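You operate a simulated robot arm through the tools that you are given. There is no shell and no other tool.

Carry out the task below with a simulated two-armed robot. There is one attempt and no reset: what you move stays moved.

## Task
Pull the green plug and plug the grey one in.
Fine: each socket switch is off while its plug moves; the green one stays off, the grey one ends on with its lamp lit.

It is judged by the outcome, as a careful person would: the job done as asked, and still so three seconds after it is handed in. It fails if anything else is knocked over, pushed out of place, dropped, spilled or broken.

## Robot
Two 7-joint arms with two-finger parallel grippers on one trunk that stands fixed in place. Base frame: the origin is at the foot of the trunk, x ahead of it, y to its left, z up. Units: mm, rad, N and s.
The left shoulder is at [69, 182, 1111], the right one opposite. With the tool pointing down near the work surface each hand reaches from about 280 to 740 mm from the base axis, measured 20 degrees to its own side. Payload 3.91 kg a hand.
The TCP of each hand is the grasp point between the finger pads, 30 mm short of the fingertips. In the tool frame z runs along the fingers and y along their closing line. The gripper opens to 110 mm. The fingers are 20 mm wide and 10 mm thick; the gripper's body (48 by 112 mm) begins 55 mm behind the TCP.
Orientation is told as [roll, pitch, yaw] about the base's x, y, z axes, in that order, counted from this pose: with the fingers straight down and closing along the base's y, the tool's x points along the base's -x, its y along +y and its z along -z.

## Interface
- The arms move only by the tool send_rows. It takes "left_steps", "right_steps" or both (then of equal length, played together; a hand with none holds still); each is a list of rows, each a list of 3 entries, a list of its own where there are three numbers: the gripper command, from -1 (fully open) to 1 (shut), values between in proportion, then the shift along the base's x, y, z in units of 50 mm (1.0 is 50 mm), then the turn, a rotation vector about the base's x, y, z in units of 5 degrees (1.0 is 5 degrees). In form: [[hand, [dx, dy, dz], [ax, ay, az]], ...]. A call has 1 to 20 rows; each row shifts and turns the commanded pose from where the row before left it. A call with a number of a shift or a turn outside -1 to 1 is refused whole. A row lasts 0.2 s, in which the tool goes at most 50 mm and 0.15 rad; a call with a longer step from one row to the next is refused whole, and so is a gripper value outside its range. A pose out of reach is approached as far as the arm can. The call stops where the force on the tool passes 90 N (or 10 N more than at its start, if that is more) or the arm is blocked; 0.2 s more then pass. Each finger travels about 72 mm/s and halts on what it meets, pressing with about 44 N; the grip force reading is that of the motor and also rises with nothing between the fingers. The clock runs only during rows and for 0.2 s after the last one: add rows that do not move to give the fingers time. It gives the time, the measured TCP pose, the force on the tool (base axes), the opening and the grip force at its end, in the units of the frame above (readings bear some noise), with the torque about the TCP (base axes, N m) and any sound that the robot's microphone picked up.
- Cameras (640 x 400 px; columns grow to the right, rows downward): "scene" is now at [189.9, 74.1, 1319.9]; the picture's right is [0.64, -0.77, 0.00], its down [-0.37, -0.30, -0.88] and it looks along [0.68, 0.56, -0.48] (base axes); focal length 325 px, centre (320, 200). "left" rides on the left gripper at [72, -17, -103] in its tool frame; the picture's right is [0.23, 0.97, 0.00], its down [-0.76, 0.18, -0.62] and it looks along [-0.61, 0.14, 0.78] (tool axes); focal length 222 px, centre (320, 200). "right" rides on the right gripper at [73, 17, -103] in its tool frame; the picture's right is [-0.23, 0.97, 0.00], its down [-0.76, -0.18, -0.62] and it looks along [-0.61, -0.14, 0.78] (tool axes); focal length 222 px, centre (320, 200). There is no depth. A picture from a camera that has moved, and an enlarged one, comes with that camera's place and axes in the base frame and with its lens. The place of the scene camera against the robot may be out by one fixed shift of up to 25 mm in any direction.
- grab_frame(camera): a new picture of that camera. The clock stands still meanwhile.
- move_column(by): slides the trunk up (or, below 0, down) by that many mm; the arms and the scene camera ride with it, the base frame stays. It gives what a move gives, with no picture.
- aim_head(pan, tilt): turns the head with the scene camera to pan (to the left, within 1.396 rad either way) and tilt (down, from -0.506 to 1.204), counted from straight ahead of the robot. It gives what a move gives.
- zoom(camera, box): a new picture of the part [left, top, right, bottom] of that camera's present view, enlarged. The clock stands still meanwhile.
- close_job(): hands the job in; it is judged then, once.

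Nothing tells you positions but the pictures and the camera data. Unless the task says otherwise, let go and move clear before handing in.

The tools are called after "Request:" as a command line: name --argument value ..., lists and objects as JSON in quotes. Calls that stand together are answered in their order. send_rows: Moves the arms, as the interface text tells. Its arguments: {"type":"object","properties":{"left_steps":{"type":"array"},"right_steps":{"type":"array"}},"required":[]} The other tools are called the same way: move_column (by) slides the trunk up or down; aim_head (pan, tilt) turns the head that bears the scene camera; grab_frame (camera) takes a picture; zoom (camera, box) takes an enlarged picture of a part of a camera's view; close_job () hands the job in.

At the start:

```text
clock: 0.0
left_position: [274.5, 376.2, 1124.6]
left_ee_rot: [0.001, 0.0, 0.001]
left_wrist_force: [0.0, -0.2, 0.1]
left_moment: [0.01, 0.0, -0.01]
left_gripper_width: 110.0
left_gripper_force: 0.0
right_position: [430.2, 31.2, 1074.0]
right_ee_rot: [0.001, 0.0, -0.001]
right_wrist_force: [0.4, -0.2, -0.1]
right_moment: [-0.01, 0.01, 0.02]
right_gripper_width: 109.8
right_gripper_force: 0.0
trunk travel left (down, up): [-375.0, 139.0]
head pan, tilt: [0.689, 0.496]
```

scene: 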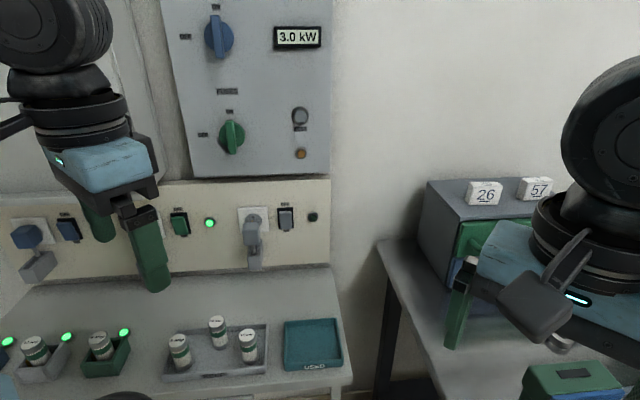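
right: 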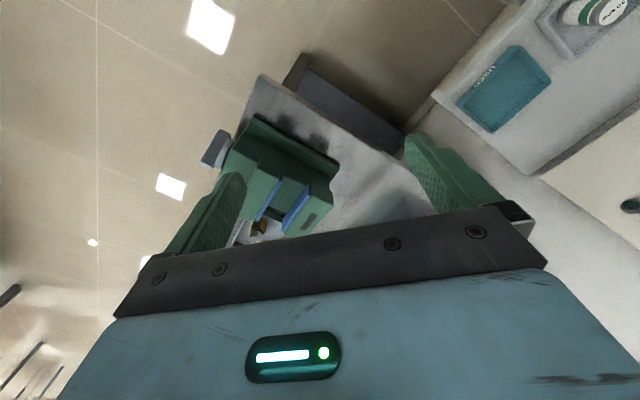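
left: 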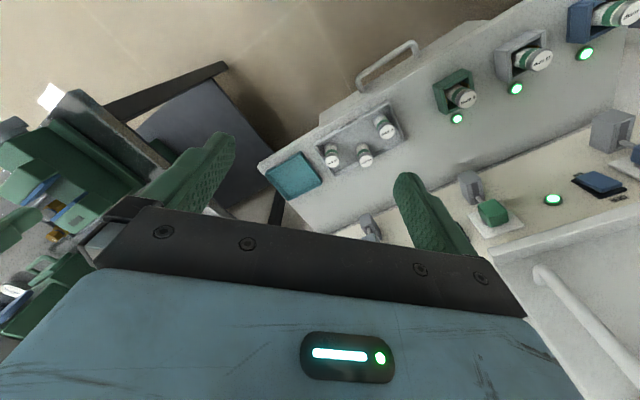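

I see a wall strip with sockets (blue, green, grey), with switches and lamps beside them; the left hand hides the green plug. I'll look closer before moving.

Request:
zoom --camera "scene" --box '[0, 170, 340, 382]'

Request:
zoom --camera "left" --box '[340, 80, 640, 268]'

Request:
zoom --camera "scene" --box '[160, 160, 340, 280]'

```text
1.88 times, centred on (170, 276) of scene
camera zoom: at [189.9, 74.1, 1319.9], right [0.64, -0.77, 0.0], down [-0.37, -0.3, -0.88], along [0.68, 0.56, -0.48], focal length 612 px, centre (602, 57)
```

zoom: 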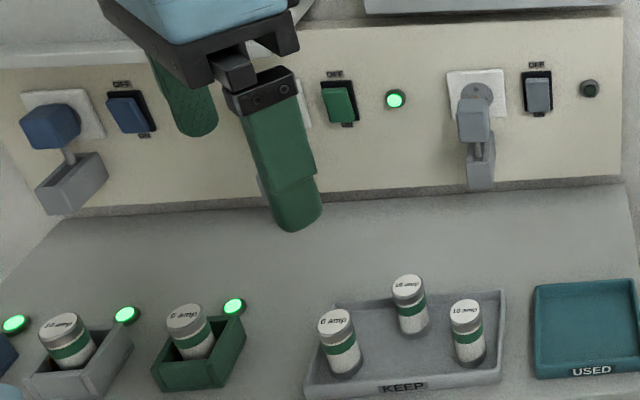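

```text
2.13 times, centred on (490, 174) of left
camera zoom: at [201.3, 360.2, 1228.4], right [-0.23, 0.97, 0.0], down [0.76, 0.18, 0.62], along [0.61, 0.14, -0.78], focal length 473 px, centre (-42, 255)
```

zoom: 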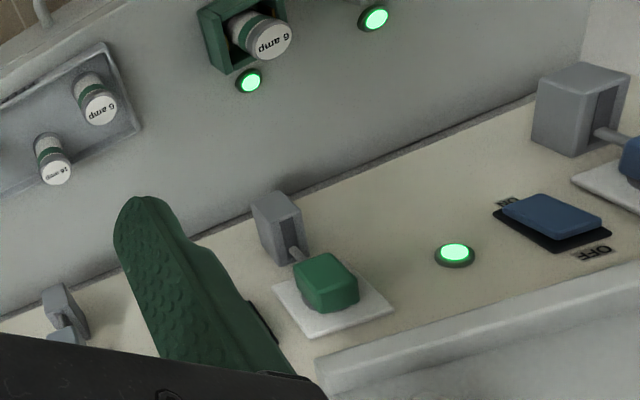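

```text
3.33 times, centred on (250, 220) of scene
camera zoom: at [189.9, 74.1, 1319.9], right [0.64, -0.77, 0.0], down [-0.37, -0.3, -0.88], along [0.68, 0.56, -0.48], focal length 1083 px, centre (553, 133)
```

zoom: 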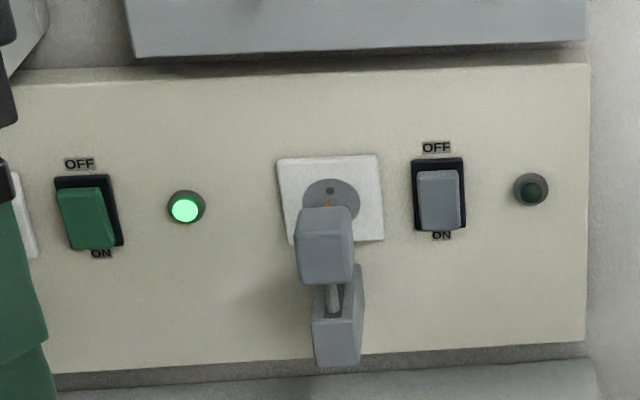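

The green plug is still hidden, and the grey plug seems to hang out below its socket. I'll turn the head for the rest of the scene and enlarge the details.

Request:
zoom --camera "scene" --box '[0, 300, 180, 400]'

Request:
zoom --camera "scene" --box '[160, 0, 340, 180]'

Request:
zoom --camera "scene" --box '[370, 150, 640, 400]'

Request:
zoom --camera "left" --box '[240, 60, 440, 260]'

Request:
zoom --camera "left" --box '[420, 0, 640, 150]'

```text
3.56 times, centred on (90, 350) of scene
camera zoom: at [189.9, 74.1, 1319.9], right [0.64, -0.77, 0.0], down [-0.37, -0.3, -0.88], along [0.68, 0.56, -0.48], focal length 1155 px, centre (1138, -333)
```

zoom: 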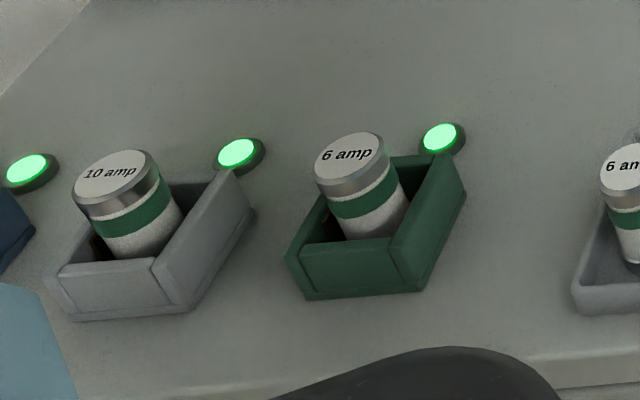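

```text
2.22 times, centred on (250, 90) of scene
camera zoom: at [189.9, 74.1, 1319.9], right [0.64, -0.77, 0.0], down [-0.37, -0.3, -0.88], along [0.68, 0.56, -0.48], focal length 722 px, centre (476, 444)
```

zoom: 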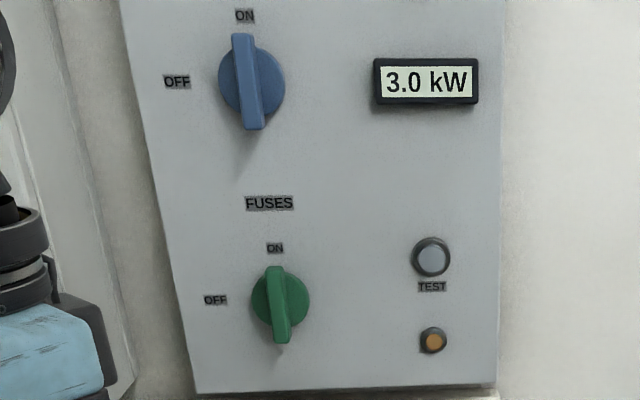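

```text
1.60 times, centred on (505, 275) of scene
camera zoom: at [189.9, 74.1, 1319.9], right [0.64, -0.77, 0.0], down [-0.37, -0.3, -0.88], along [0.68, 0.56, -0.48], focal length 520 px, centre (24, 80)
```

zoom: 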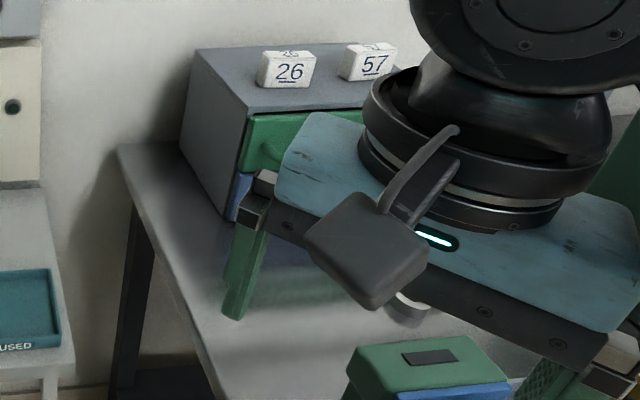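

```text
2.00 times, centred on (340, 160) of left
camera zoom: at [201.3, 360.2, 1228.4], right [-0.23, 0.97, 0.0], down [0.76, 0.18, 0.62], along [0.61, 0.14, -0.78], focal length 444 px, centre (280, 280)
```

zoom: 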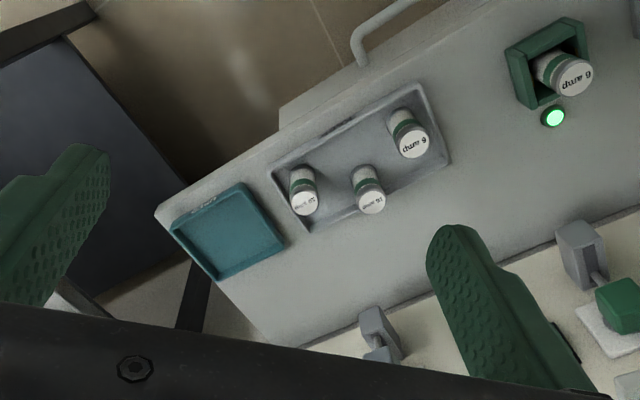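

```text
2.67 times, centred on (530, 75) of left
camera zoom: at [201.3, 360.2, 1228.4], right [-0.23, 0.97, 0.0], down [0.76, 0.18, 0.62], along [0.61, 0.14, -0.78], focal length 592 px, centre (-240, 533)
```

zoom: 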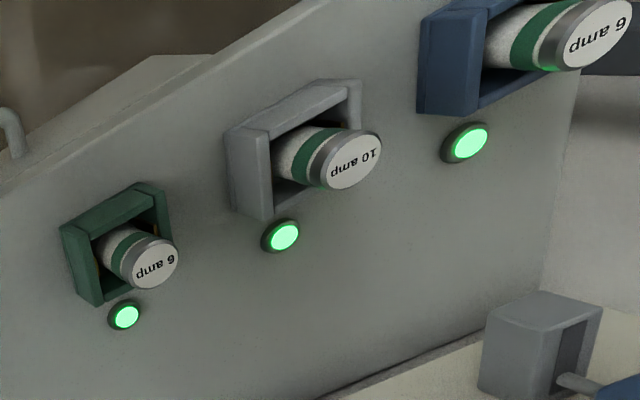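

The fuse lamps are all lit. I put the bench at about z 810, the green plug near (385, 700, 940) and the grey plug's holder near (544, 553, 857). I'll tilt the left hand 45° toward the wall so its camera faces the strip.

Request:
send_rows --left_steps '[[-1, [0.03, 0.06, -0.06], [0, -1, 0]], [-1, [0.03, 0.06, -0.06], [0, -1, 0]], [-1, [0.03, 0.06, -0.06], [0, -1, 0]], [-1, [0.03, 0.06, -0.06], [0, -1, 0]], [-1, [0.03, 0.06, -0.06], [0, -1, 0]], [-1, [0.03, 0.06, -0.06], [0, -1, 0]], [-1, [0.03, 0.06, -0.06], [0, -1, 0]], [-1, [0.03, 0.06, -0.06], [0, -1, 0]], [-1, [0.03, 0.06, -0.06], [0, -1, 0]], [-1, [0.03, 0.06, -0.06], [0, 0, 1]], [-1, [0.03, 0.06, -0.06], [0, 0, 1]], [-1, [0.03, 0.06, -0.06], [0, 0, 1]], [-1, [0.03, 0.06, -0.06], [0, 0, 1]], [-1, [0.03, 0.06, -0.06], [0, 0, 1]], [-1, [0.03, 0.06, -0.06], [0, 0, 1]], [-1, [0.03, 0.06, -0.06], [0, 0, 1]], [-1, [0.03, 0.06, -0.06], [0, 0, 1]], [-1, [0.03, 0.06, -0.06], [0, 0, 1]], [-1, [0.03, 0.06, -0.06], [0, 0, 1]]]'

Request:
grab_frame --camera "left"

Request:
grab_frame --camera "scene"

```text
clock: 4.0
left_position: [338.5, 482.5, 1113.7]
left_ee_rot: [-0.002, -0.788, 0.877]
left_wrist_force: [0.5, -1.4, -0.2]
left_moment: [0.04, -0.02, -0.02]
left_gripper_width: 110.0
left_gripper_force: 0.1
left hand out of reach, approached as far as the arm can: row 6, 7, 8, 9, 10, 11, 12, 13, 14, 16
right_position: [430.6, 31.3, 1074.5]
right_ee_rot: [0.001, 0.0, 0.0]
right_wrist_force: [-0.5, -0.1, 0.9]
right_moment: [-0.02, 0.0, 0.01]
right_gripper_width: 110.1
right_gripper_force: 0.1
trunk travel left (down, up): [-375.0, 139.0]
head pan, tilt: [0.689, 0.496]
```

```text
taken
camera left: at [270.9, 377.2, 1135.8], right [-0.85, 0.5, -0.16], down [-0.08, 0.19, 0.98], along [0.52, 0.84, -0.12], focal length 222 px, centre (320, 200)
```

left: 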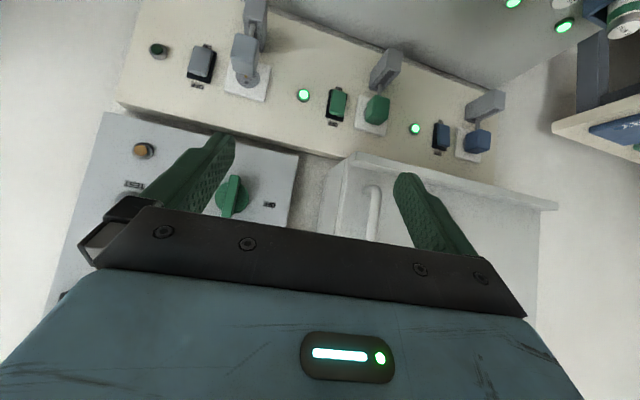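

```text
taken
camera scene: at [190.2, 73.9, 1319.9], right [0.64, -0.77, 0.0], down [-0.37, -0.3, -0.88], along [0.68, 0.56, -0.48], focal length 325 px, centre (320, 200)
```

scene: 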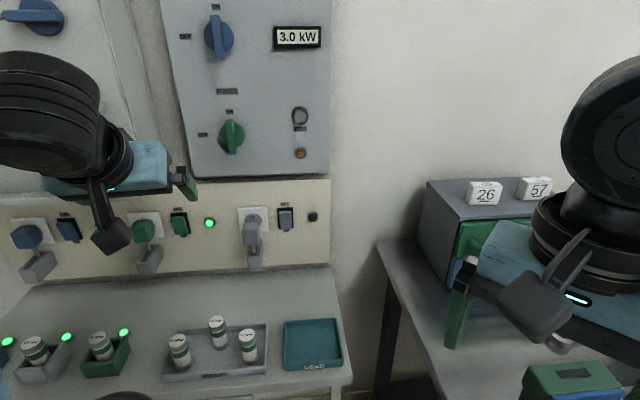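

The left camera now faces the strip, though upside down. Comparing with the scene view, the wall is along about (0.785, -0.62), the green plug is near (385, 684, 939) and the grey plug is near (546, 552, 915). I'll move the hand over toward the grey plug for a closer look.

Request:
send_rows --left_steps '[[-1, [0.58, 0, -0.34], [0, 0, 0]], [-1, [0.58, 0, -0.34], [0, 0, 0]], [-1, [0.58, 0, -0.34], [0, 0, 0]], [-1, [0.58, 0, -0.34], [0, 0, 0]], [-1, [0, 0, 0], [0, 0, 0.3]], [-1, [0, 0, 0], [0, 0, 0]]]'

Request:
grab_frame --camera "left"

Request:
grab_frame --camera "scene"

```text
clock: 5.4
left_position: [455.5, 481.8, 1044.0]
left_ee_rot: [-0.003, -0.786, 0.9]
left_wrist_force: [1.1, -0.1, 0.9]
left_moment: [0.0, -0.02, 0.0]
left_gripper_width: 110.0
left_gripper_force: 0.0
right_position: [432.0, 31.2, 1074.1]
right_ee_rot: [0.0, 0.001, -0.001]
right_wrist_force: [0.0, 0.7, -0.2]
right_moment: [0.0, -0.01, -0.01]
right_gripper_width: 110.1
right_gripper_force: 0.1
trunk travel left (down, up): [-375.0, 139.0]
head pan, tilt: [0.689, 0.496]
```

```text
taken
camera left: at [390.0, 375.1, 1066.8], right [-0.86, 0.48, -0.16], down [-0.08, 0.19, 0.98], along [0.5, 0.86, -0.12], focal length 222 px, centre (320, 200)
```

left: 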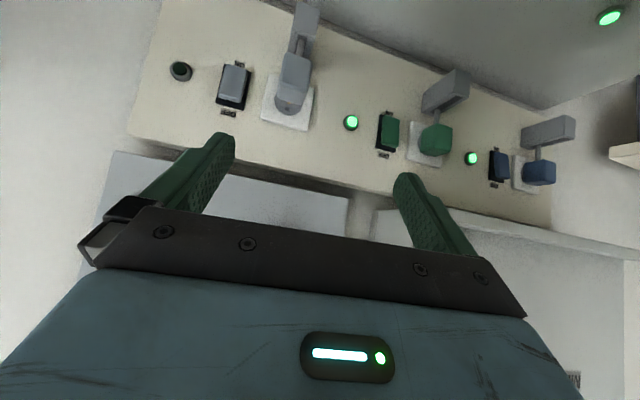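

```text
taken
camera scene: at [190.2, 74.1, 1319.9], right [0.64, -0.77, 0.0], down [-0.37, -0.3, -0.88], along [0.68, 0.56, -0.48], focal length 325 px, centre (320, 200)
```

scene: 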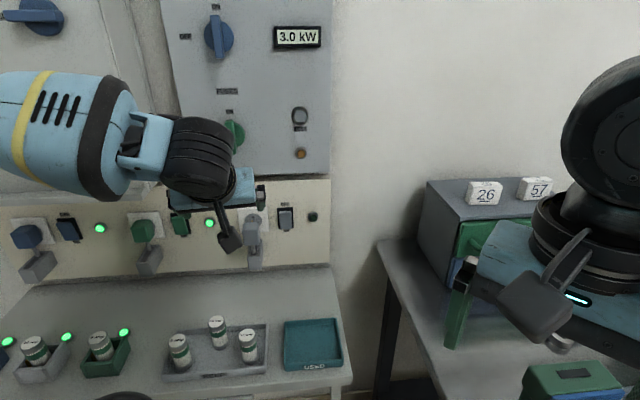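

The hand is now about 300 mm from the strip. I'll enlarge the view to see the state of the switches and how the plugs hang.

Request:
zoom --camera "left" --box '[150, 0, 342, 120]'

Request:
zoom --camera "left" --box '[330, 60, 560, 204]'

Request:
zoom --camera "scene" --box '[90, 190, 234, 280]'

Request:
zoom --camera "scene" --box '[190, 190, 334, 280]'

```text
3.33 times, centred on (246, 60) of left
camera zoom: at [390.0, 375.1, 1066.8], right [-0.86, 0.48, -0.16], down [-0.08, 0.19, 0.98], along [0.5, 0.86, -0.12], focal length 740 px, centre (567, 667)
```

zoom: 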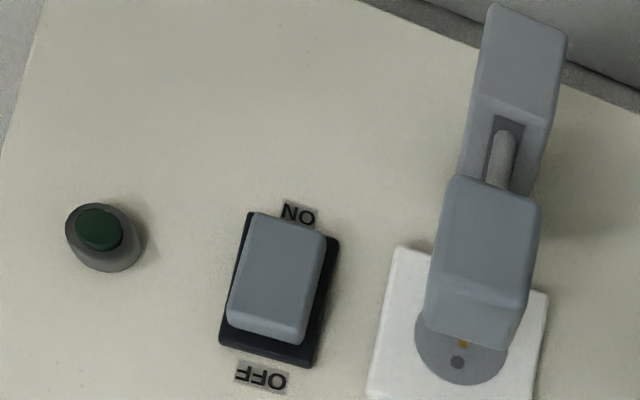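

```text
2.78 times, centred on (445, 132) of left
camera zoom: at [390.0, 375.1, 1066.8], right [-0.86, 0.48, -0.16], down [-0.08, 0.19, 0.98], along [0.5, 0.86, -0.12], focal length 617 px, centre (-27, 389)
```

zoom: 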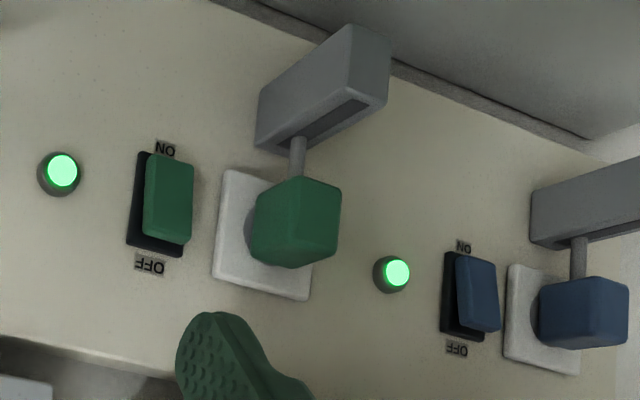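

```text
4.44 times, centred on (162, 235) of scene
camera zoom: at [190.2, 74.1, 1319.9], right [0.64, -0.77, 0.0], down [-0.37, -0.3, -0.88], along [0.68, 0.56, -0.48], focal length 1444 px, centre (1022, 44)
```

zoom: 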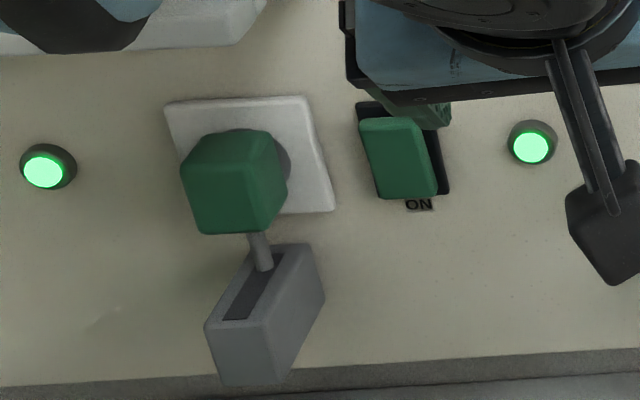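

```text
4.44 times, centred on (262, 235) of scene
camera zoom: at [190.2, 74.1, 1319.9], right [0.64, -0.77, 0.0], down [-0.37, -0.3, -0.88], along [0.68, 0.56, -0.48], focal length 1444 px, centre (578, 44)
```

zoom: 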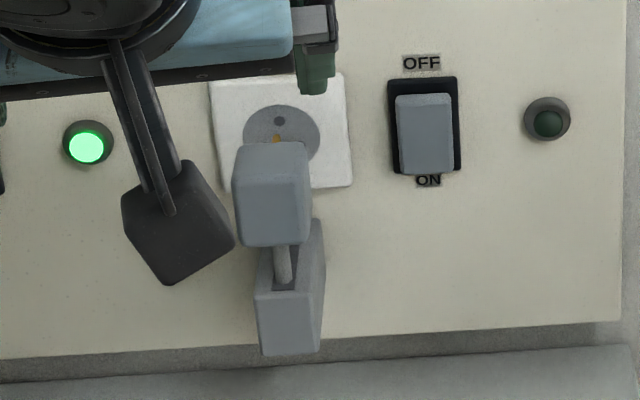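

Each plug rides on a post in a slotted box, so it slides straight in and out along the wall's normal. The grey one is slid out; the green and blue are in and lit. From the lamp heights the wall faces about 45°, and I place the green switch near (481, 699, 909). I'll square the hand to the wall, close the fingers and stop in front of that switch.

Request:
send_rows --left_steps '[[1, [-0.385, 0.577, 0], [0, 0, -0.63]], [1, [-0.385, 0.577, 0], [0, 0, -0.63]], [1, [-0.385, 0.577, -0.42], [0, 0, 0]], [1, [-0.385, 0.577, -0.42], [0, 0, 0]], [1, [0, 0, -0.42], [0, 0, 0]], [1, [0, 0, -0.42], [0, 0, 0]], [1, [0, 0, 0], [0, 0, 0]]]'

Request:
grab_frame --camera "left"

Request:
grab_frame --camera "scene"

```text
clock: 7.0
left_position: [376.5, 597.1, 960.5]
left_ee_rot: [-0.002, -0.787, 0.791]
left_wrist_force: [1.3, 0.7, 0.4]
left_moment: [0.01, 0.02, -0.01]
left_gripper_width: 0.0
left_gripper_force: 37.8
right_position: [429.7, 31.9, 1074.5]
right_ee_rot: [-0.001, 0.001, -0.002]
right_wrist_force: [-0.9, -0.5, -1.4]
right_moment: [-0.01, 0.0, 0.0]
right_gripper_width: 109.8
right_gripper_force: 0.0
trunk travel left (down, up): [-375.0, 139.0]
head pan, tilt: [0.689, 0.496]
```

```text
taken
camera left: at [300.7, 498.3, 983.9], right [-0.8, 0.57, -0.16], down [-0.06, 0.19, 0.98], along [0.59, 0.8, -0.12], focal length 222 px, centre (320, 200)
```

left: 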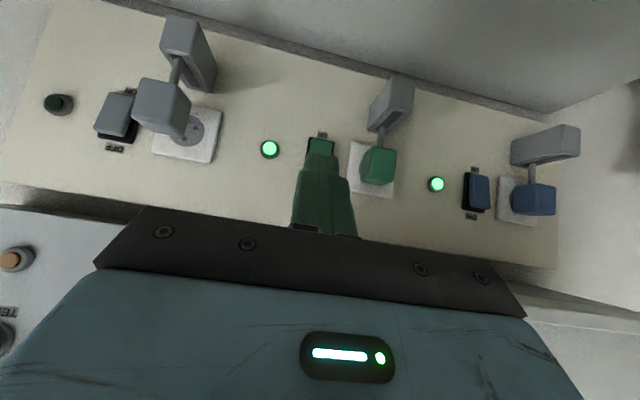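

```text
taken
camera scene: at [189.7, 73.9, 1320.0], right [0.64, -0.77, 0.0], down [-0.37, -0.3, -0.88], along [0.68, 0.56, -0.48], focal length 325 px, centre (320, 200)
```

scene: 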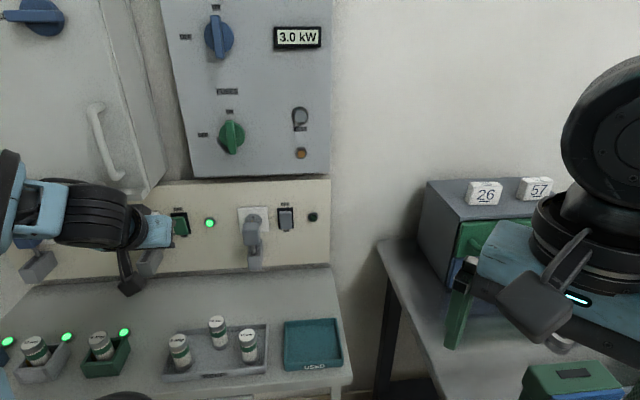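

The hand is in front of the green switch. I'll enlarge this view to refine distances.

Request:
zoom --camera "left" --box '[230, 60, 470, 210]'

Request:
zoom --camera "left" --box '[30, 10, 230, 135]'

Request:
zoom --camera "scene" --box '[90, 150, 270, 262]'

```text
2.67 times, centred on (350, 135) of left
camera zoom: at [300.7, 498.3, 983.9], right [-0.8, 0.57, -0.16], down [-0.06, 0.19, 0.98], along [0.59, 0.8, -0.12], focal length 592 px, centre (240, 373)
```

zoom: 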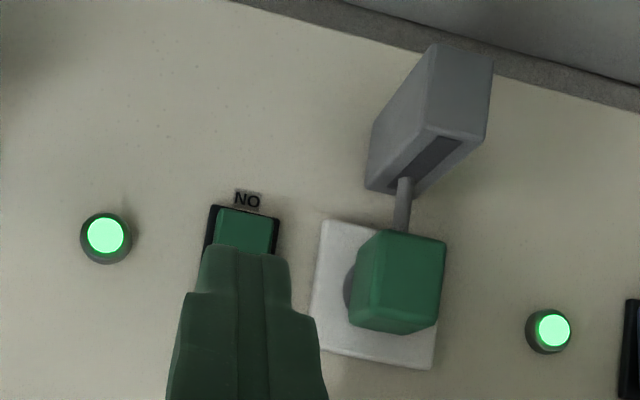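

```text
3.20 times, centred on (130, 72) of left
camera zoom: at [300.7, 498.3, 983.9], right [-0.8, 0.57, -0.16], down [-0.06, 0.19, 0.98], along [0.59, 0.8, -0.12], focal length 711 px, centre (928, 608)
```

zoom: 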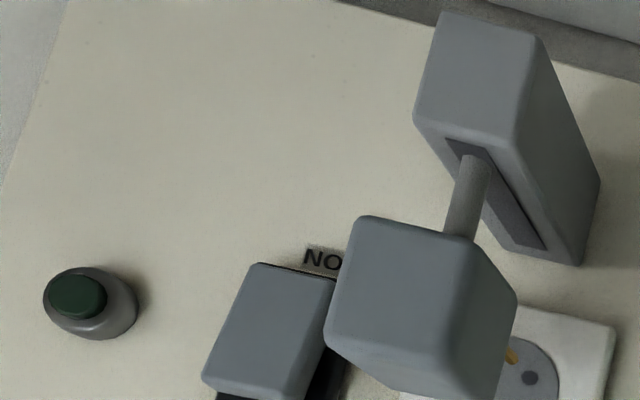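

```text
3.56 times, centred on (180, 206) of scene
camera zoom: at [189.7, 73.9, 1320.0], right [0.64, -0.77, 0.0], down [-0.37, -0.3, -0.88], along [0.68, 0.56, -0.48], focal length 1155 px, centre (818, 179)
```

zoom: 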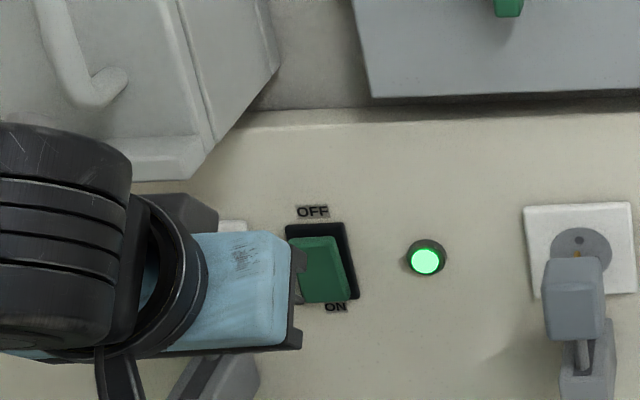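

From two wrist views I put the green switch near (489, 727, 895), the wall about 45° and the bench near z 705. The wall cabinet juts out over the green socket, so I'll check its clearance before going in.

Request:
zoom --camera "left" --box '[400, 180, 640, 330]'

Request:
zoom --camera "scene" --box '[0, 50, 200, 220]'

```text
2.67 times, centred on (520, 255) of left
camera zoom: at [300.7, 498.3, 983.9], right [-0.8, 0.57, -0.16], down [-0.06, 0.19, 0.98], along [0.59, 0.8, -0.12], focal length 592 px, centre (-213, 53)
```

zoom: 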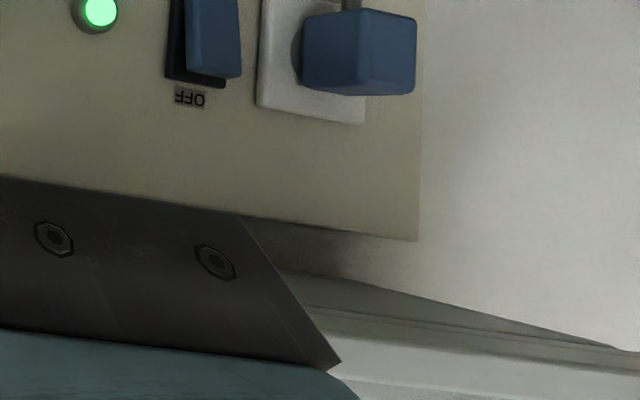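

```text
2.35 times, centred on (100, 135) of scene
camera zoom: at [189.7, 73.9, 1320.0], right [0.64, -0.77, 0.0], down [-0.37, -0.3, -0.88], along [0.68, 0.56, -0.48], focal length 764 px, centre (838, 353)
```

zoom: 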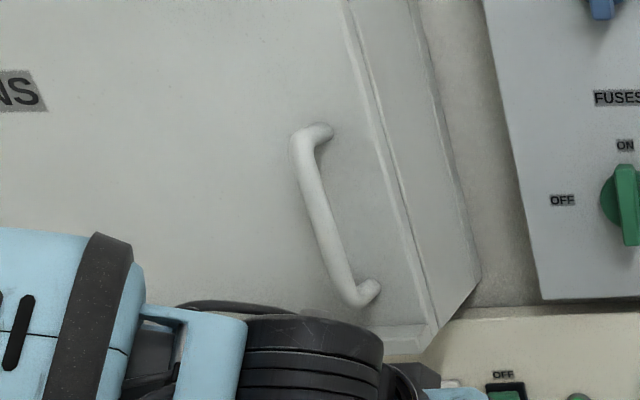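

The cabinet's bottom is near z 1029, close above a 45° hand. I'll flatten the tool to about 25° below horizontal and bring the tips near the OFF end of the green switch.

Request:
send_rows --left_steps '[[1, [0, 0, -0.15], [0.711, -0.703, 0.1]], [1, [0, 0, -0.15], [0.711, -0.703, 0]], [1, [0, 0, -0.15], [0.711, -0.703, 0]], [1, [0, 0, -0.15], [0.711, -0.703, 0]], [1, [0.27, 0.365, -0.15], [0, 0, 0]], [1, [0.27, 0.365, 0], [0, 0, 0]], [1, [0.27, 0.365, 0], [0, 0, 0]], [1, [0.27, 0.365, 0], [0, 0, 0]]]'

Request:
grab_frame --camera "left"

Request:
grab_frame --camera "scene"

```text
clock: 8.8
left_position: [431.7, 670.7, 923.8]
left_ee_rot: [-0.005, -1.135, 0.804]
left_wrist_force: [0.0, -0.1, -0.6]
left_moment: [0.0, 0.03, -0.01]
left_gripper_width: 0.0
left_gripper_force: 37.7
right_position: [431.3, 32.4, 1074.1]
right_ee_rot: [-0.002, 0.0, -0.002]
right_wrist_force: [0.5, 0.4, 0.1]
right_moment: [-0.01, 0.0, -0.04]
right_gripper_width: 110.1
right_gripper_force: 0.1
trunk travel left (down, up): [-375.0, 139.0]
head pan, tilt: [0.689, 0.496]
```

```text
taken
camera left: at [355.7, 571.1, 902.9], right [-0.76, 0.61, -0.21], down [-0.3, -0.05, 0.95], along [0.57, 0.79, 0.22], focal length 222 px, centre (320, 200)
```

left: 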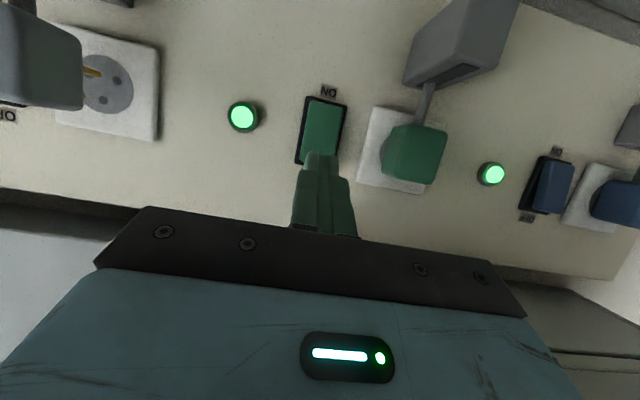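

```text
taken
camera scene: at [190.1, 74.3, 1319.9], right [0.64, -0.77, 0.0], down [-0.37, -0.3, -0.88], along [0.68, 0.56, -0.48], focal length 325 px, centre (320, 200)
```

scene: 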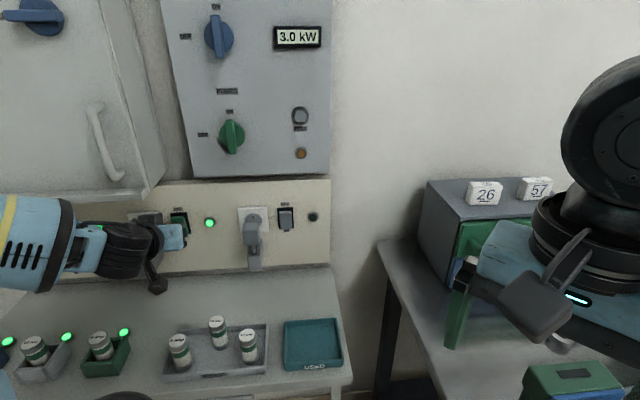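

Request:
zoom --camera "left" --box '[220, 70, 460, 220]'

Request:
zoom --camera "scene" --box '[90, 160, 250, 260]'

```text
2.67 times, centred on (340, 145) of left
camera zoom: at [355.7, 571.1, 902.9], right [-0.76, 0.61, -0.21], down [-0.3, -0.05, 0.95], along [0.57, 0.79, 0.22], focal length 592 px, centre (267, 347)
```

zoom: 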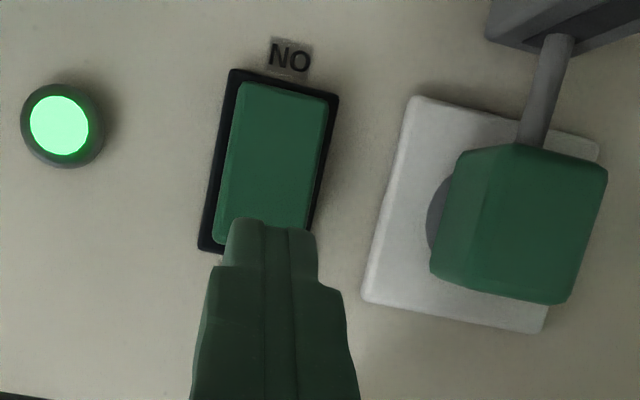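

```text
4.00 times, centred on (170, 210) of scene
camera zoom: at [190.1, 74.3, 1319.9], right [0.64, -0.77, 0.0], down [-0.37, -0.3, -0.88], along [0.68, 0.56, -0.48], focal length 1300 px, centre (920, 160)
```

zoom: 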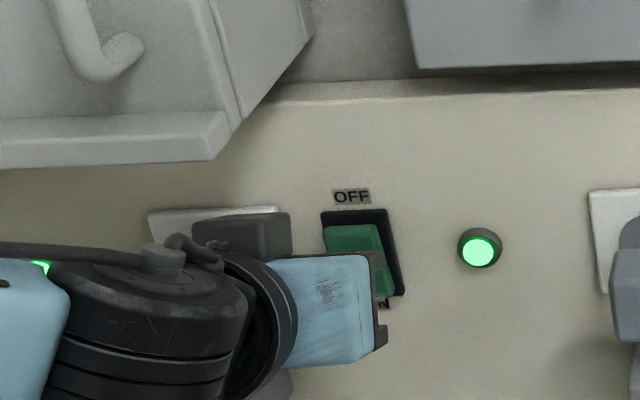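

The tips are about 35 mm short of the green rocker, whose OFF end is near z 913. I'll lower 11 mm, shift 3 mm and creep in.

Request:
send_rows --left_steps '[[1, [-0.043, 0.042, -0.22], [0, 0, 0]], [1, [0.0694, 0.072, 0], [0, 0, 0]], [1, [0.0694, 0.072, 0], [0, 0, 0]], [1, [0.0694, 0.072, 0], [0, 0, 0]], [1, [0.0694, 0.072, 0], [0, 0, 0]], [1, [0.0555, 0.0576, 0], [0, 0, 0]], [1, [0, 0, 0], [0, 0, 0]]]'

Request:
zoom --camera "left" --box '[200, 40, 456, 200]'

Request:
zoom --camera "scene" --box '[90, 160, 250, 260]'

```text
clock: 10.4
left_position: [447.5, 689.3, 913.6]
left_ee_rot: [-0.006, -1.136, 0.802]
left_wrist_force: [0.3, -0.6, -0.2]
left_moment: [0.0, -0.02, 0.01]
left_gripper_width: 0.2
left_gripper_force: 37.3
right_position: [430.6, 30.9, 1074.3]
right_ee_rot: [-0.001, 0.001, -0.002]
right_wrist_force: [-1.1, -0.2, 0.6]
right_moment: [0.02, -0.01, 0.05]
right_gripper_width: 109.9
right_gripper_force: 0.0
trunk travel left (down, up): [-375.0, 139.0]
head pan, tilt: [0.689, 0.496]
```

```text
2.50 times, centred on (328, 120) of left
camera zoom: at [371.5, 589.8, 892.0], right [-0.76, 0.61, -0.21], down [-0.3, -0.05, 0.95], along [0.57, 0.79, 0.22], focal length 555 px, centre (300, 400)
```

zoom: 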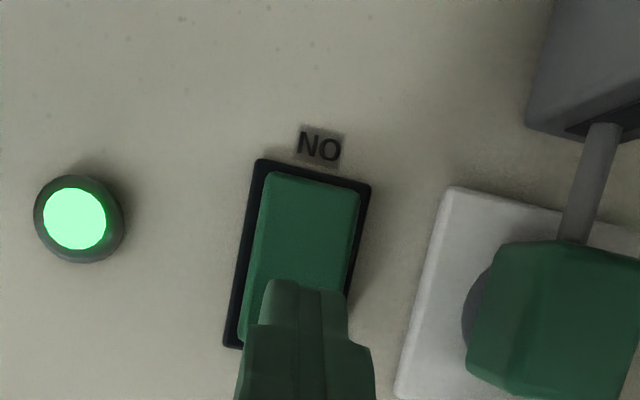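

```text
4.00 times, centred on (170, 210) of scene
camera zoom: at [189.8, 74.1, 1319.9], right [0.64, -0.77, 0.0], down [-0.37, -0.3, -0.88], along [0.68, 0.56, -0.48], focal length 1300 px, centre (920, 160)
```

zoom: 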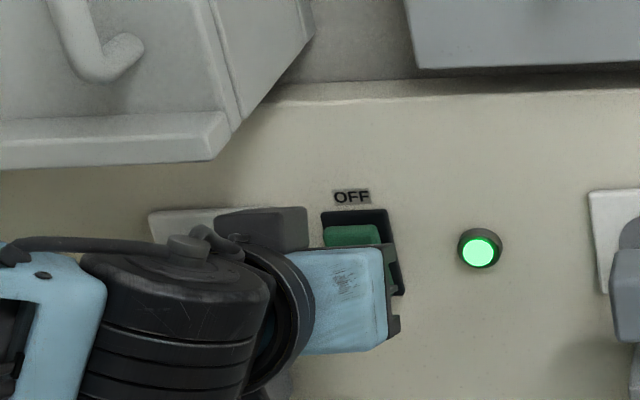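

No contact yet and the lamp is still lit. I'll creep on in 3 mm steps.

Request:
send_rows --left_steps '[[1, [0.0417, 0.0431, 0], [0, 0, 0]], [1, [0.0417, 0.0431, 0], [0, 0, 0]], [1, [0.0417, 0.0431, 0], [0, 0, 0]], [1, [0.0417, 0.0431, 0], [0, 0, 0]]]'

Request:
zoom --camera "left" --box '[200, 40, 456, 200]'

```text
clock: 11.4
left_position: [454.7, 699.6, 913.4]
left_ee_rot: [-0.007, -1.135, 0.802]
left_wrist_force: [0.1, 0.5, -0.2]
left_moment: [0.03, -0.03, 0.01]
left_gripper_width: 0.2
left_gripper_force: 37.7
right_position: [431.0, 31.1, 1073.8]
right_ee_rot: [0.0, 0.0, -0.003]
right_wrist_force: [-1.3, -1.2, 0.1]
right_moment: [0.04, 0.0, 0.0]
right_gripper_width: 109.7
right_gripper_force: 0.0
trunk travel left (down, up): [-375.0, 139.0]
head pan, tilt: [0.689, 0.496]
```

```text
2.50 times, centred on (328, 120) of left
camera zoom: at [379.0, 598.6, 891.3], right [-0.76, 0.61, -0.21], down [-0.3, -0.05, 0.95], along [0.57, 0.79, 0.22], focal length 555 px, centre (300, 400)
```

zoom: 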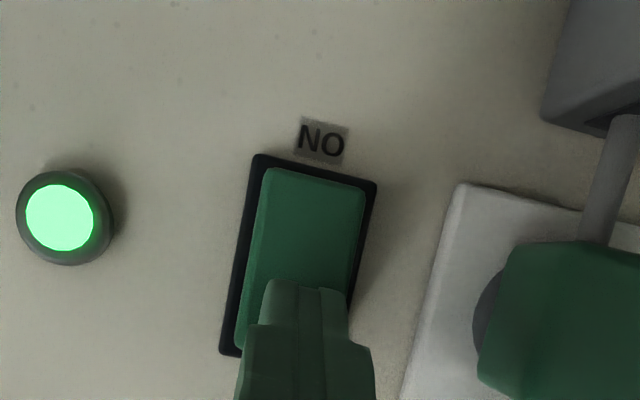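

Request:
send_rows --left_steps '[[1, [0.0417, 0.0431, 0], [0, 0, 0]], [1, [0.0417, 0.0431, 0], [0, 0, 0]], [1, [0.0417, 0.0431, 0], [0, 0, 0]], [1, [0.0417, 0.0431, 0], [0, 0, 0]]]'

Request:
zoom --camera "left" --box '[200, 40, 456, 200]'

Request:
zoom --camera "scene" --box '[90, 160, 250, 260]'

```text
clock: 12.4
left_position: [459.7, 704.1, 913.0]
left_ee_rot: [-0.007, -1.131, 0.8]
left_wrist_force: [-32.3, -27.1, 0.8]
left_moment: [0.0, 0.16, 0.14]
left_gripper_width: 0.0
left_gripper_force: 37.9
right_position: [427.2, 29.1, 1075.3]
right_ee_rot: [0.002, -0.004, -0.001]
right_wrist_force: [0.1, -0.2, 0.4]
right_moment: [0.01, 0.0, -0.02]
right_gripper_width: 109.9
right_gripper_force: 0.0
trunk travel left (down, up): [-375.0, 139.0]
head pan, tilt: [0.689, 0.496]
```

```text
2.50 times, centred on (328, 120) of left
camera zoom: at [383.7, 604.0, 892.6], right [-0.76, 0.61, -0.21], down [-0.3, -0.05, 0.95], along [0.57, 0.79, 0.22], focal length 555 px, centre (300, 400)
```

zoom: 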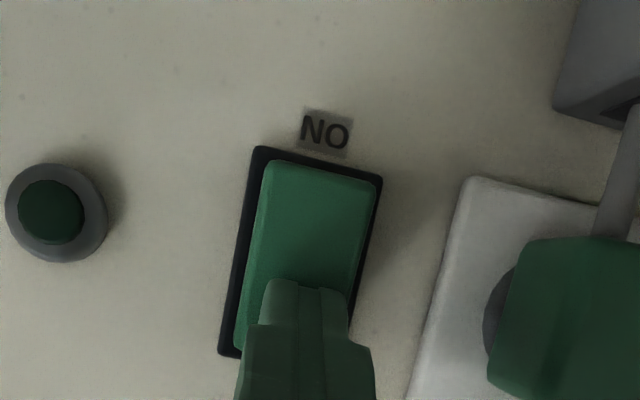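

```text
4.00 times, centred on (170, 210) of scene
camera zoom: at [185.7, 70.7, 1320.7], right [0.64, -0.77, 0.0], down [-0.36, -0.3, -0.88], along [0.68, 0.56, -0.47], focal length 1300 px, centre (920, 160)
```

zoom: 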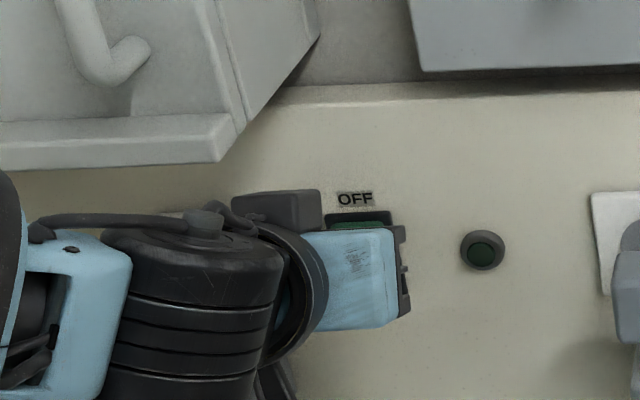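

The green lamp went out, so its switch is off. I'll back away, open the fingers partway and shift left to face the green plug.

Request:
send_rows --left_steps '[[1, [-0.417, -0.431, 0], [0, 0, 0]], [1, [-0.556, -0.575, 0], [0, 0, 0]], [1, [-0.556, -0.575, 0], [0, 0, 0]], [-0.364, [-0.54, 0.52, 0], [0, 0, 0]], [-0.364, [-0.54, 0.52, 0], [0, 0, 0]], [-0.364, [0, 0, 0], [0, 0, 0]]]'

Request:
grab_frame --camera "left"

Request:
grab_frame --camera "scene"

Request:
zoom --camera "left" --box '[200, 30, 456, 190]'

```text
clock: 13.8
left_position: [331.9, 679.0, 912.6]
left_ee_rot: [-0.007, -1.134, 0.805]
left_wrist_force: [-0.1, -0.2, 0.6]
left_moment: [-0.02, 0.03, -0.02]
left_gripper_width: 74.8
left_gripper_force: 0.1
right_position: [431.7, 31.3, 1073.7]
right_ee_rot: [0.0, 0.0, 0.0]
right_wrist_force: [-0.6, 0.5, -1.0]
right_moment: [-0.01, 0.0, -0.01]
right_gripper_width: 110.0
right_gripper_force: 0.0
trunk travel left (down, up): [-375.0, 139.0]
head pan, tilt: [0.689, 0.496]
```

```text
taken
camera left: at [257.3, 578.6, 891.5], right [-0.76, 0.61, -0.21], down [-0.3, -0.05, 0.95], along [0.57, 0.79, 0.22], focal length 222 px, centre (320, 200)
```

left: 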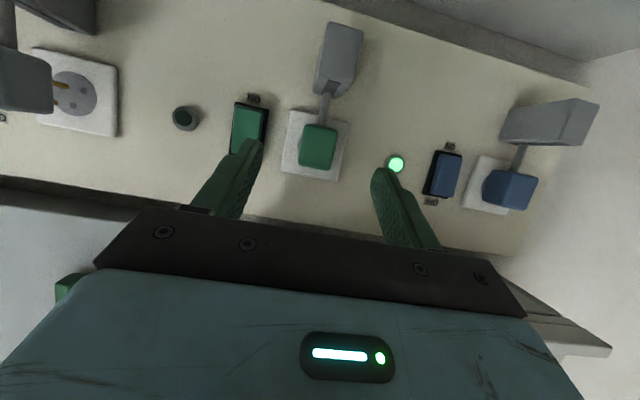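

```text
taken
camera scene: at [190.1, 74.1, 1319.9], right [0.64, -0.77, 0.0], down [-0.37, -0.3, -0.88], along [0.68, 0.56, -0.48], focal length 325 px, centre (320, 200)
```

scene: 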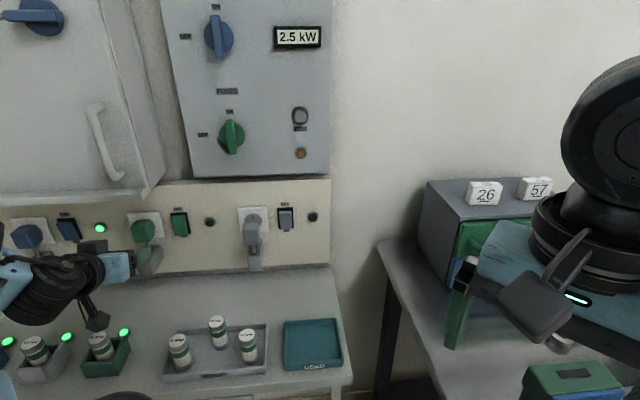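

```text
2.50 times, centred on (328, 110) of left
camera zoom: at [257.3, 578.6, 891.5], right [-0.76, 0.61, -0.21], down [-0.3, -0.05, 0.95], along [0.57, 0.79, 0.22], focal length 555 px, centre (300, 425)
```

zoom: 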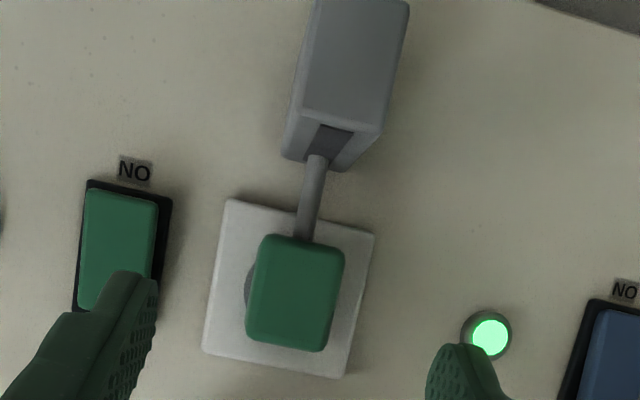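

The meter fell to 2.5 kW with the green switch off. The green plug's face is about 35 by 42 mm, centred some 90 mm ahead at z 891. I'll narrow the fingers to 65 mm and move in around it.

Request:
send_rows --left_steps '[[-0.182, [-0.046, 0.044, -0.31], [0, 0, 0]], [-0.182, [0.2206, 0.2294, 0], [0, 0, 0]], [-0.182, [0.2206, 0.2294, 0], [0, 0, 0]], [-0.182, [0.2206, 0.2294, 0], [0, 0, 0]], [-0.182, [0.2206, 0.2294, 0], [0, 0, 0]], [-0.182, [0, 0, 0], [0, 0, 0]]]'

Request:
grab_frame --camera "left"

Request:
zoom --camera "left" --box '[180, 50, 436, 210]'

Request:
zoom --camera "scene" --box '[50, 160, 210, 260]'

```text
clock: 15.2
left_position: [373.8, 728.7, 897.6]
left_ee_rot: [-0.007, -1.134, 0.803]
left_wrist_force: [0.1, -0.2, 0.8]
left_moment: [0.0, 0.03, -0.01]
left_gripper_width: 65.1
left_gripper_force: 0.0
right_position: [431.5, 31.0, 1074.0]
right_ee_rot: [-0.001, -0.001, -0.003]
right_wrist_force: [-0.7, -0.6, 0.2]
right_moment: [0.02, -0.02, 0.01]
right_gripper_width: 109.9
right_gripper_force: 0.0
trunk travel left (down, up): [-375.0, 139.0]
head pan, tilt: [0.689, 0.496]
```

```text
taken
camera left: at [299.2, 628.2, 877.3], right [-0.76, 0.61, -0.21], down [-0.3, -0.05, 0.95], along [0.57, 0.79, 0.22], focal length 222 px, centre (320, 200)
```

left: 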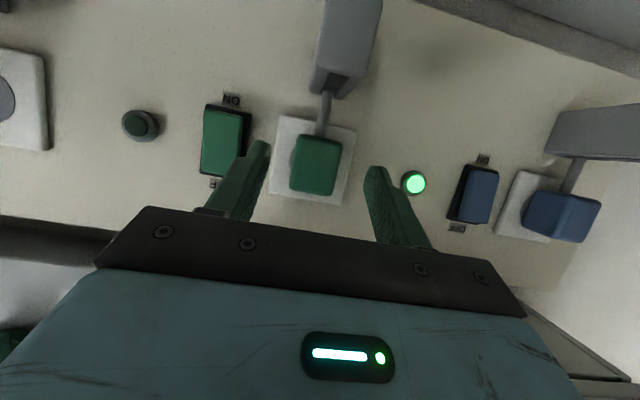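

```text
2.50 times, centred on (308, 130) of left
camera zoom: at [299.2, 628.2, 877.3], right [-0.76, 0.61, -0.21], down [-0.3, -0.05, 0.95], along [0.57, 0.79, 0.22], focal length 555 px, centre (350, 375)
```

zoom: 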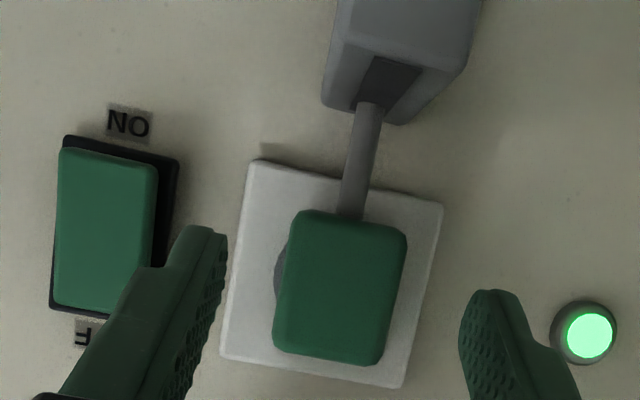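

```text
4.00 times, centred on (130, 210) of scene
camera zoom: at [189.8, 73.9, 1319.9], right [0.64, -0.77, 0.0], down [-0.37, -0.3, -0.88], along [0.68, 0.56, -0.48], focal length 1300 px, centre (1080, 160)
```

zoom: 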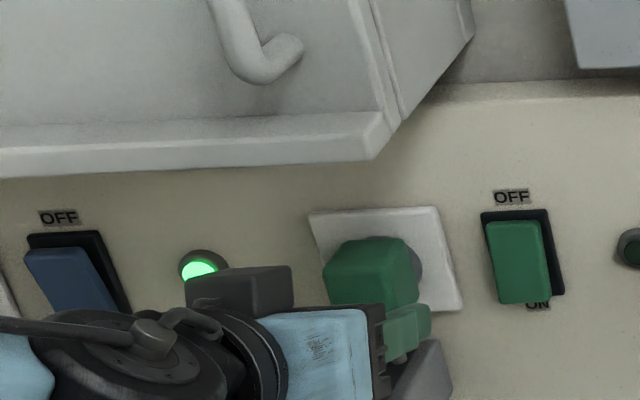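

The plug is centred between the fingers. I'll go 28 mm further in and close on it.

Request:
send_rows --left_steps '[[-0.182, [0.1945, 0.2015, 0], [0, 0, 0]], [-0.182, [0.1945, 0.2015, 0], [0, 0, 0]], [-0.182, [0, 0, 0], [0, 0, 0]]]'

Request:
grab_frame --camera "left"

Request:
zoom --camera "left" --box '[180, 50, 436, 210]'

```text
clock: 16.0
left_position: [394.9, 747.9, 897.9]
left_ee_rot: [-0.008, -1.134, 0.803]
left_wrist_force: [-0.2, -0.2, 0.0]
left_moment: [-0.02, 0.01, -0.01]
left_gripper_width: 64.8
left_gripper_force: 0.0
right_position: [430.0, 33.0, 1073.8]
right_ee_rot: [0.001, -0.001, -0.004]
right_wrist_force: [-0.1, -0.2, -0.1]
right_moment: [-0.01, 0.0, 0.01]
right_gripper_width: 110.2
right_gripper_force: 0.0
trunk travel left (down, up): [-375.0, 139.0]
head pan, tilt: [0.689, 0.496]
```

```text
taken
camera left: at [318.6, 648.4, 877.3], right [-0.76, 0.61, -0.21], down [-0.3, -0.05, 0.95], along [0.57, 0.79, 0.22], focal length 222 px, centre (320, 200)
```

left: 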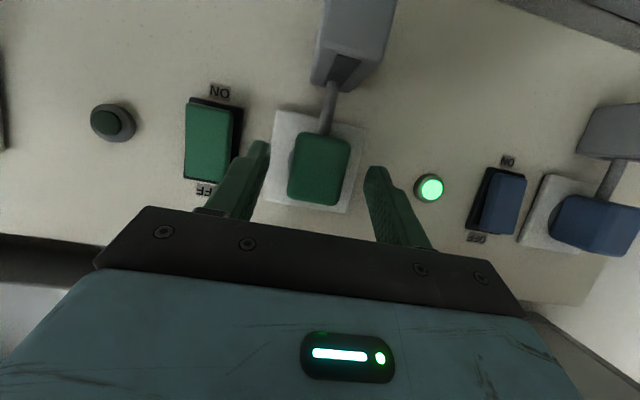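

```text
2.50 times, centred on (308, 130) of left
camera zoom: at [318.6, 648.4, 877.3], right [-0.76, 0.61, -0.21], down [-0.3, -0.05, 0.95], along [0.57, 0.79, 0.22], focal length 555 px, centre (350, 375)
```

zoom: 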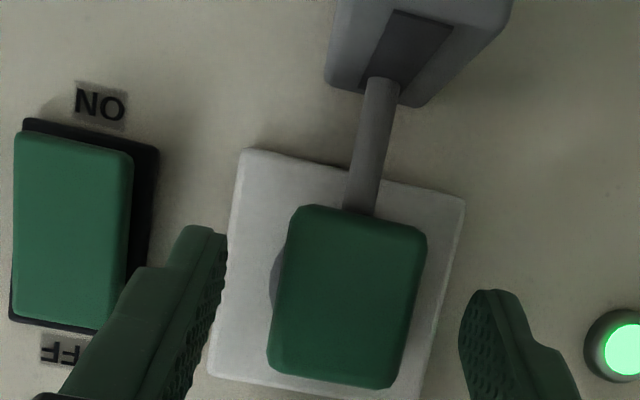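

The plug's face is about 13 mm farther than I thought. I'll go in another 10 mm and then close.

Request:
send_rows --left_steps '[[-0.182, [0.0695, 0.072, -0.02], [0, 0, 0]], [-0.182, [0.0695, 0.072, -0.02], [0, 0, 0]], [0.2, [0, 0, 0], [0, 0, 0]], [0.6, [0, 0, 0], [0, 0, 0]], [1, [0, 0, 0], [0, 0, 0]], [1, [0, 0, 0], [0, 0, 0]]]'

Request:
zoom --camera "left" --box '[180, 50, 436, 210]'

Request:
zoom --camera "scene" --box '[50, 160, 210, 260]'

```text
clock: 17.4
left_position: [401.7, 753.5, 895.7]
left_ee_rot: [-0.005, -1.134, 0.803]
left_wrist_force: [1.8, -2.1, -0.6]
left_moment: [0.16, 0.01, -0.71]
left_gripper_width: 35.7
left_gripper_force: 45.2
right_position: [431.6, 31.6, 1073.3]
right_ee_rot: [0.0, 0.0, -0.001]
right_wrist_force: [-0.4, 0.4, 0.1]
right_moment: [0.02, -0.02, -0.02]
right_gripper_width: 110.1
right_gripper_force: 0.2
trunk travel left (down, up): [-375.0, 139.0]
head pan, tilt: [0.689, 0.496]
```

```text
2.50 times, centred on (308, 130) of left
camera zoom: at [325.9, 654.8, 874.9], right [-0.76, 0.61, -0.21], down [-0.3, -0.05, 0.95], along [0.57, 0.79, 0.22], focal length 555 px, centre (350, 375)
```

zoom: 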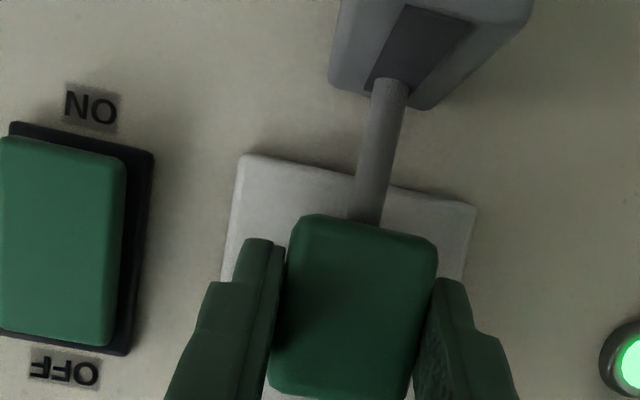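

```text
4.00 times, centred on (130, 210) of scene
camera zoom: at [190.2, 73.8, 1319.9], right [0.64, -0.77, 0.0], down [-0.37, -0.3, -0.88], along [0.68, 0.56, -0.48], focal length 1300 px, centre (1080, 160)
```

zoom: 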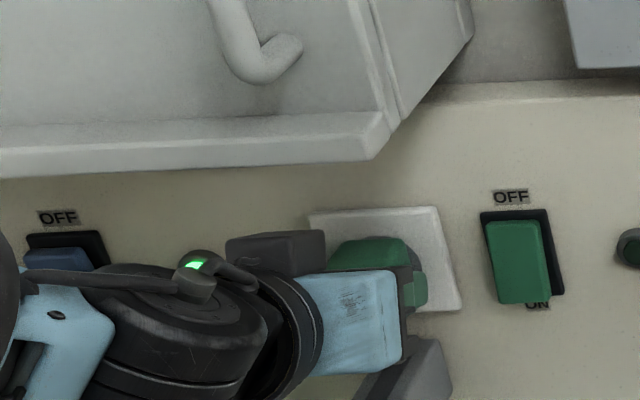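

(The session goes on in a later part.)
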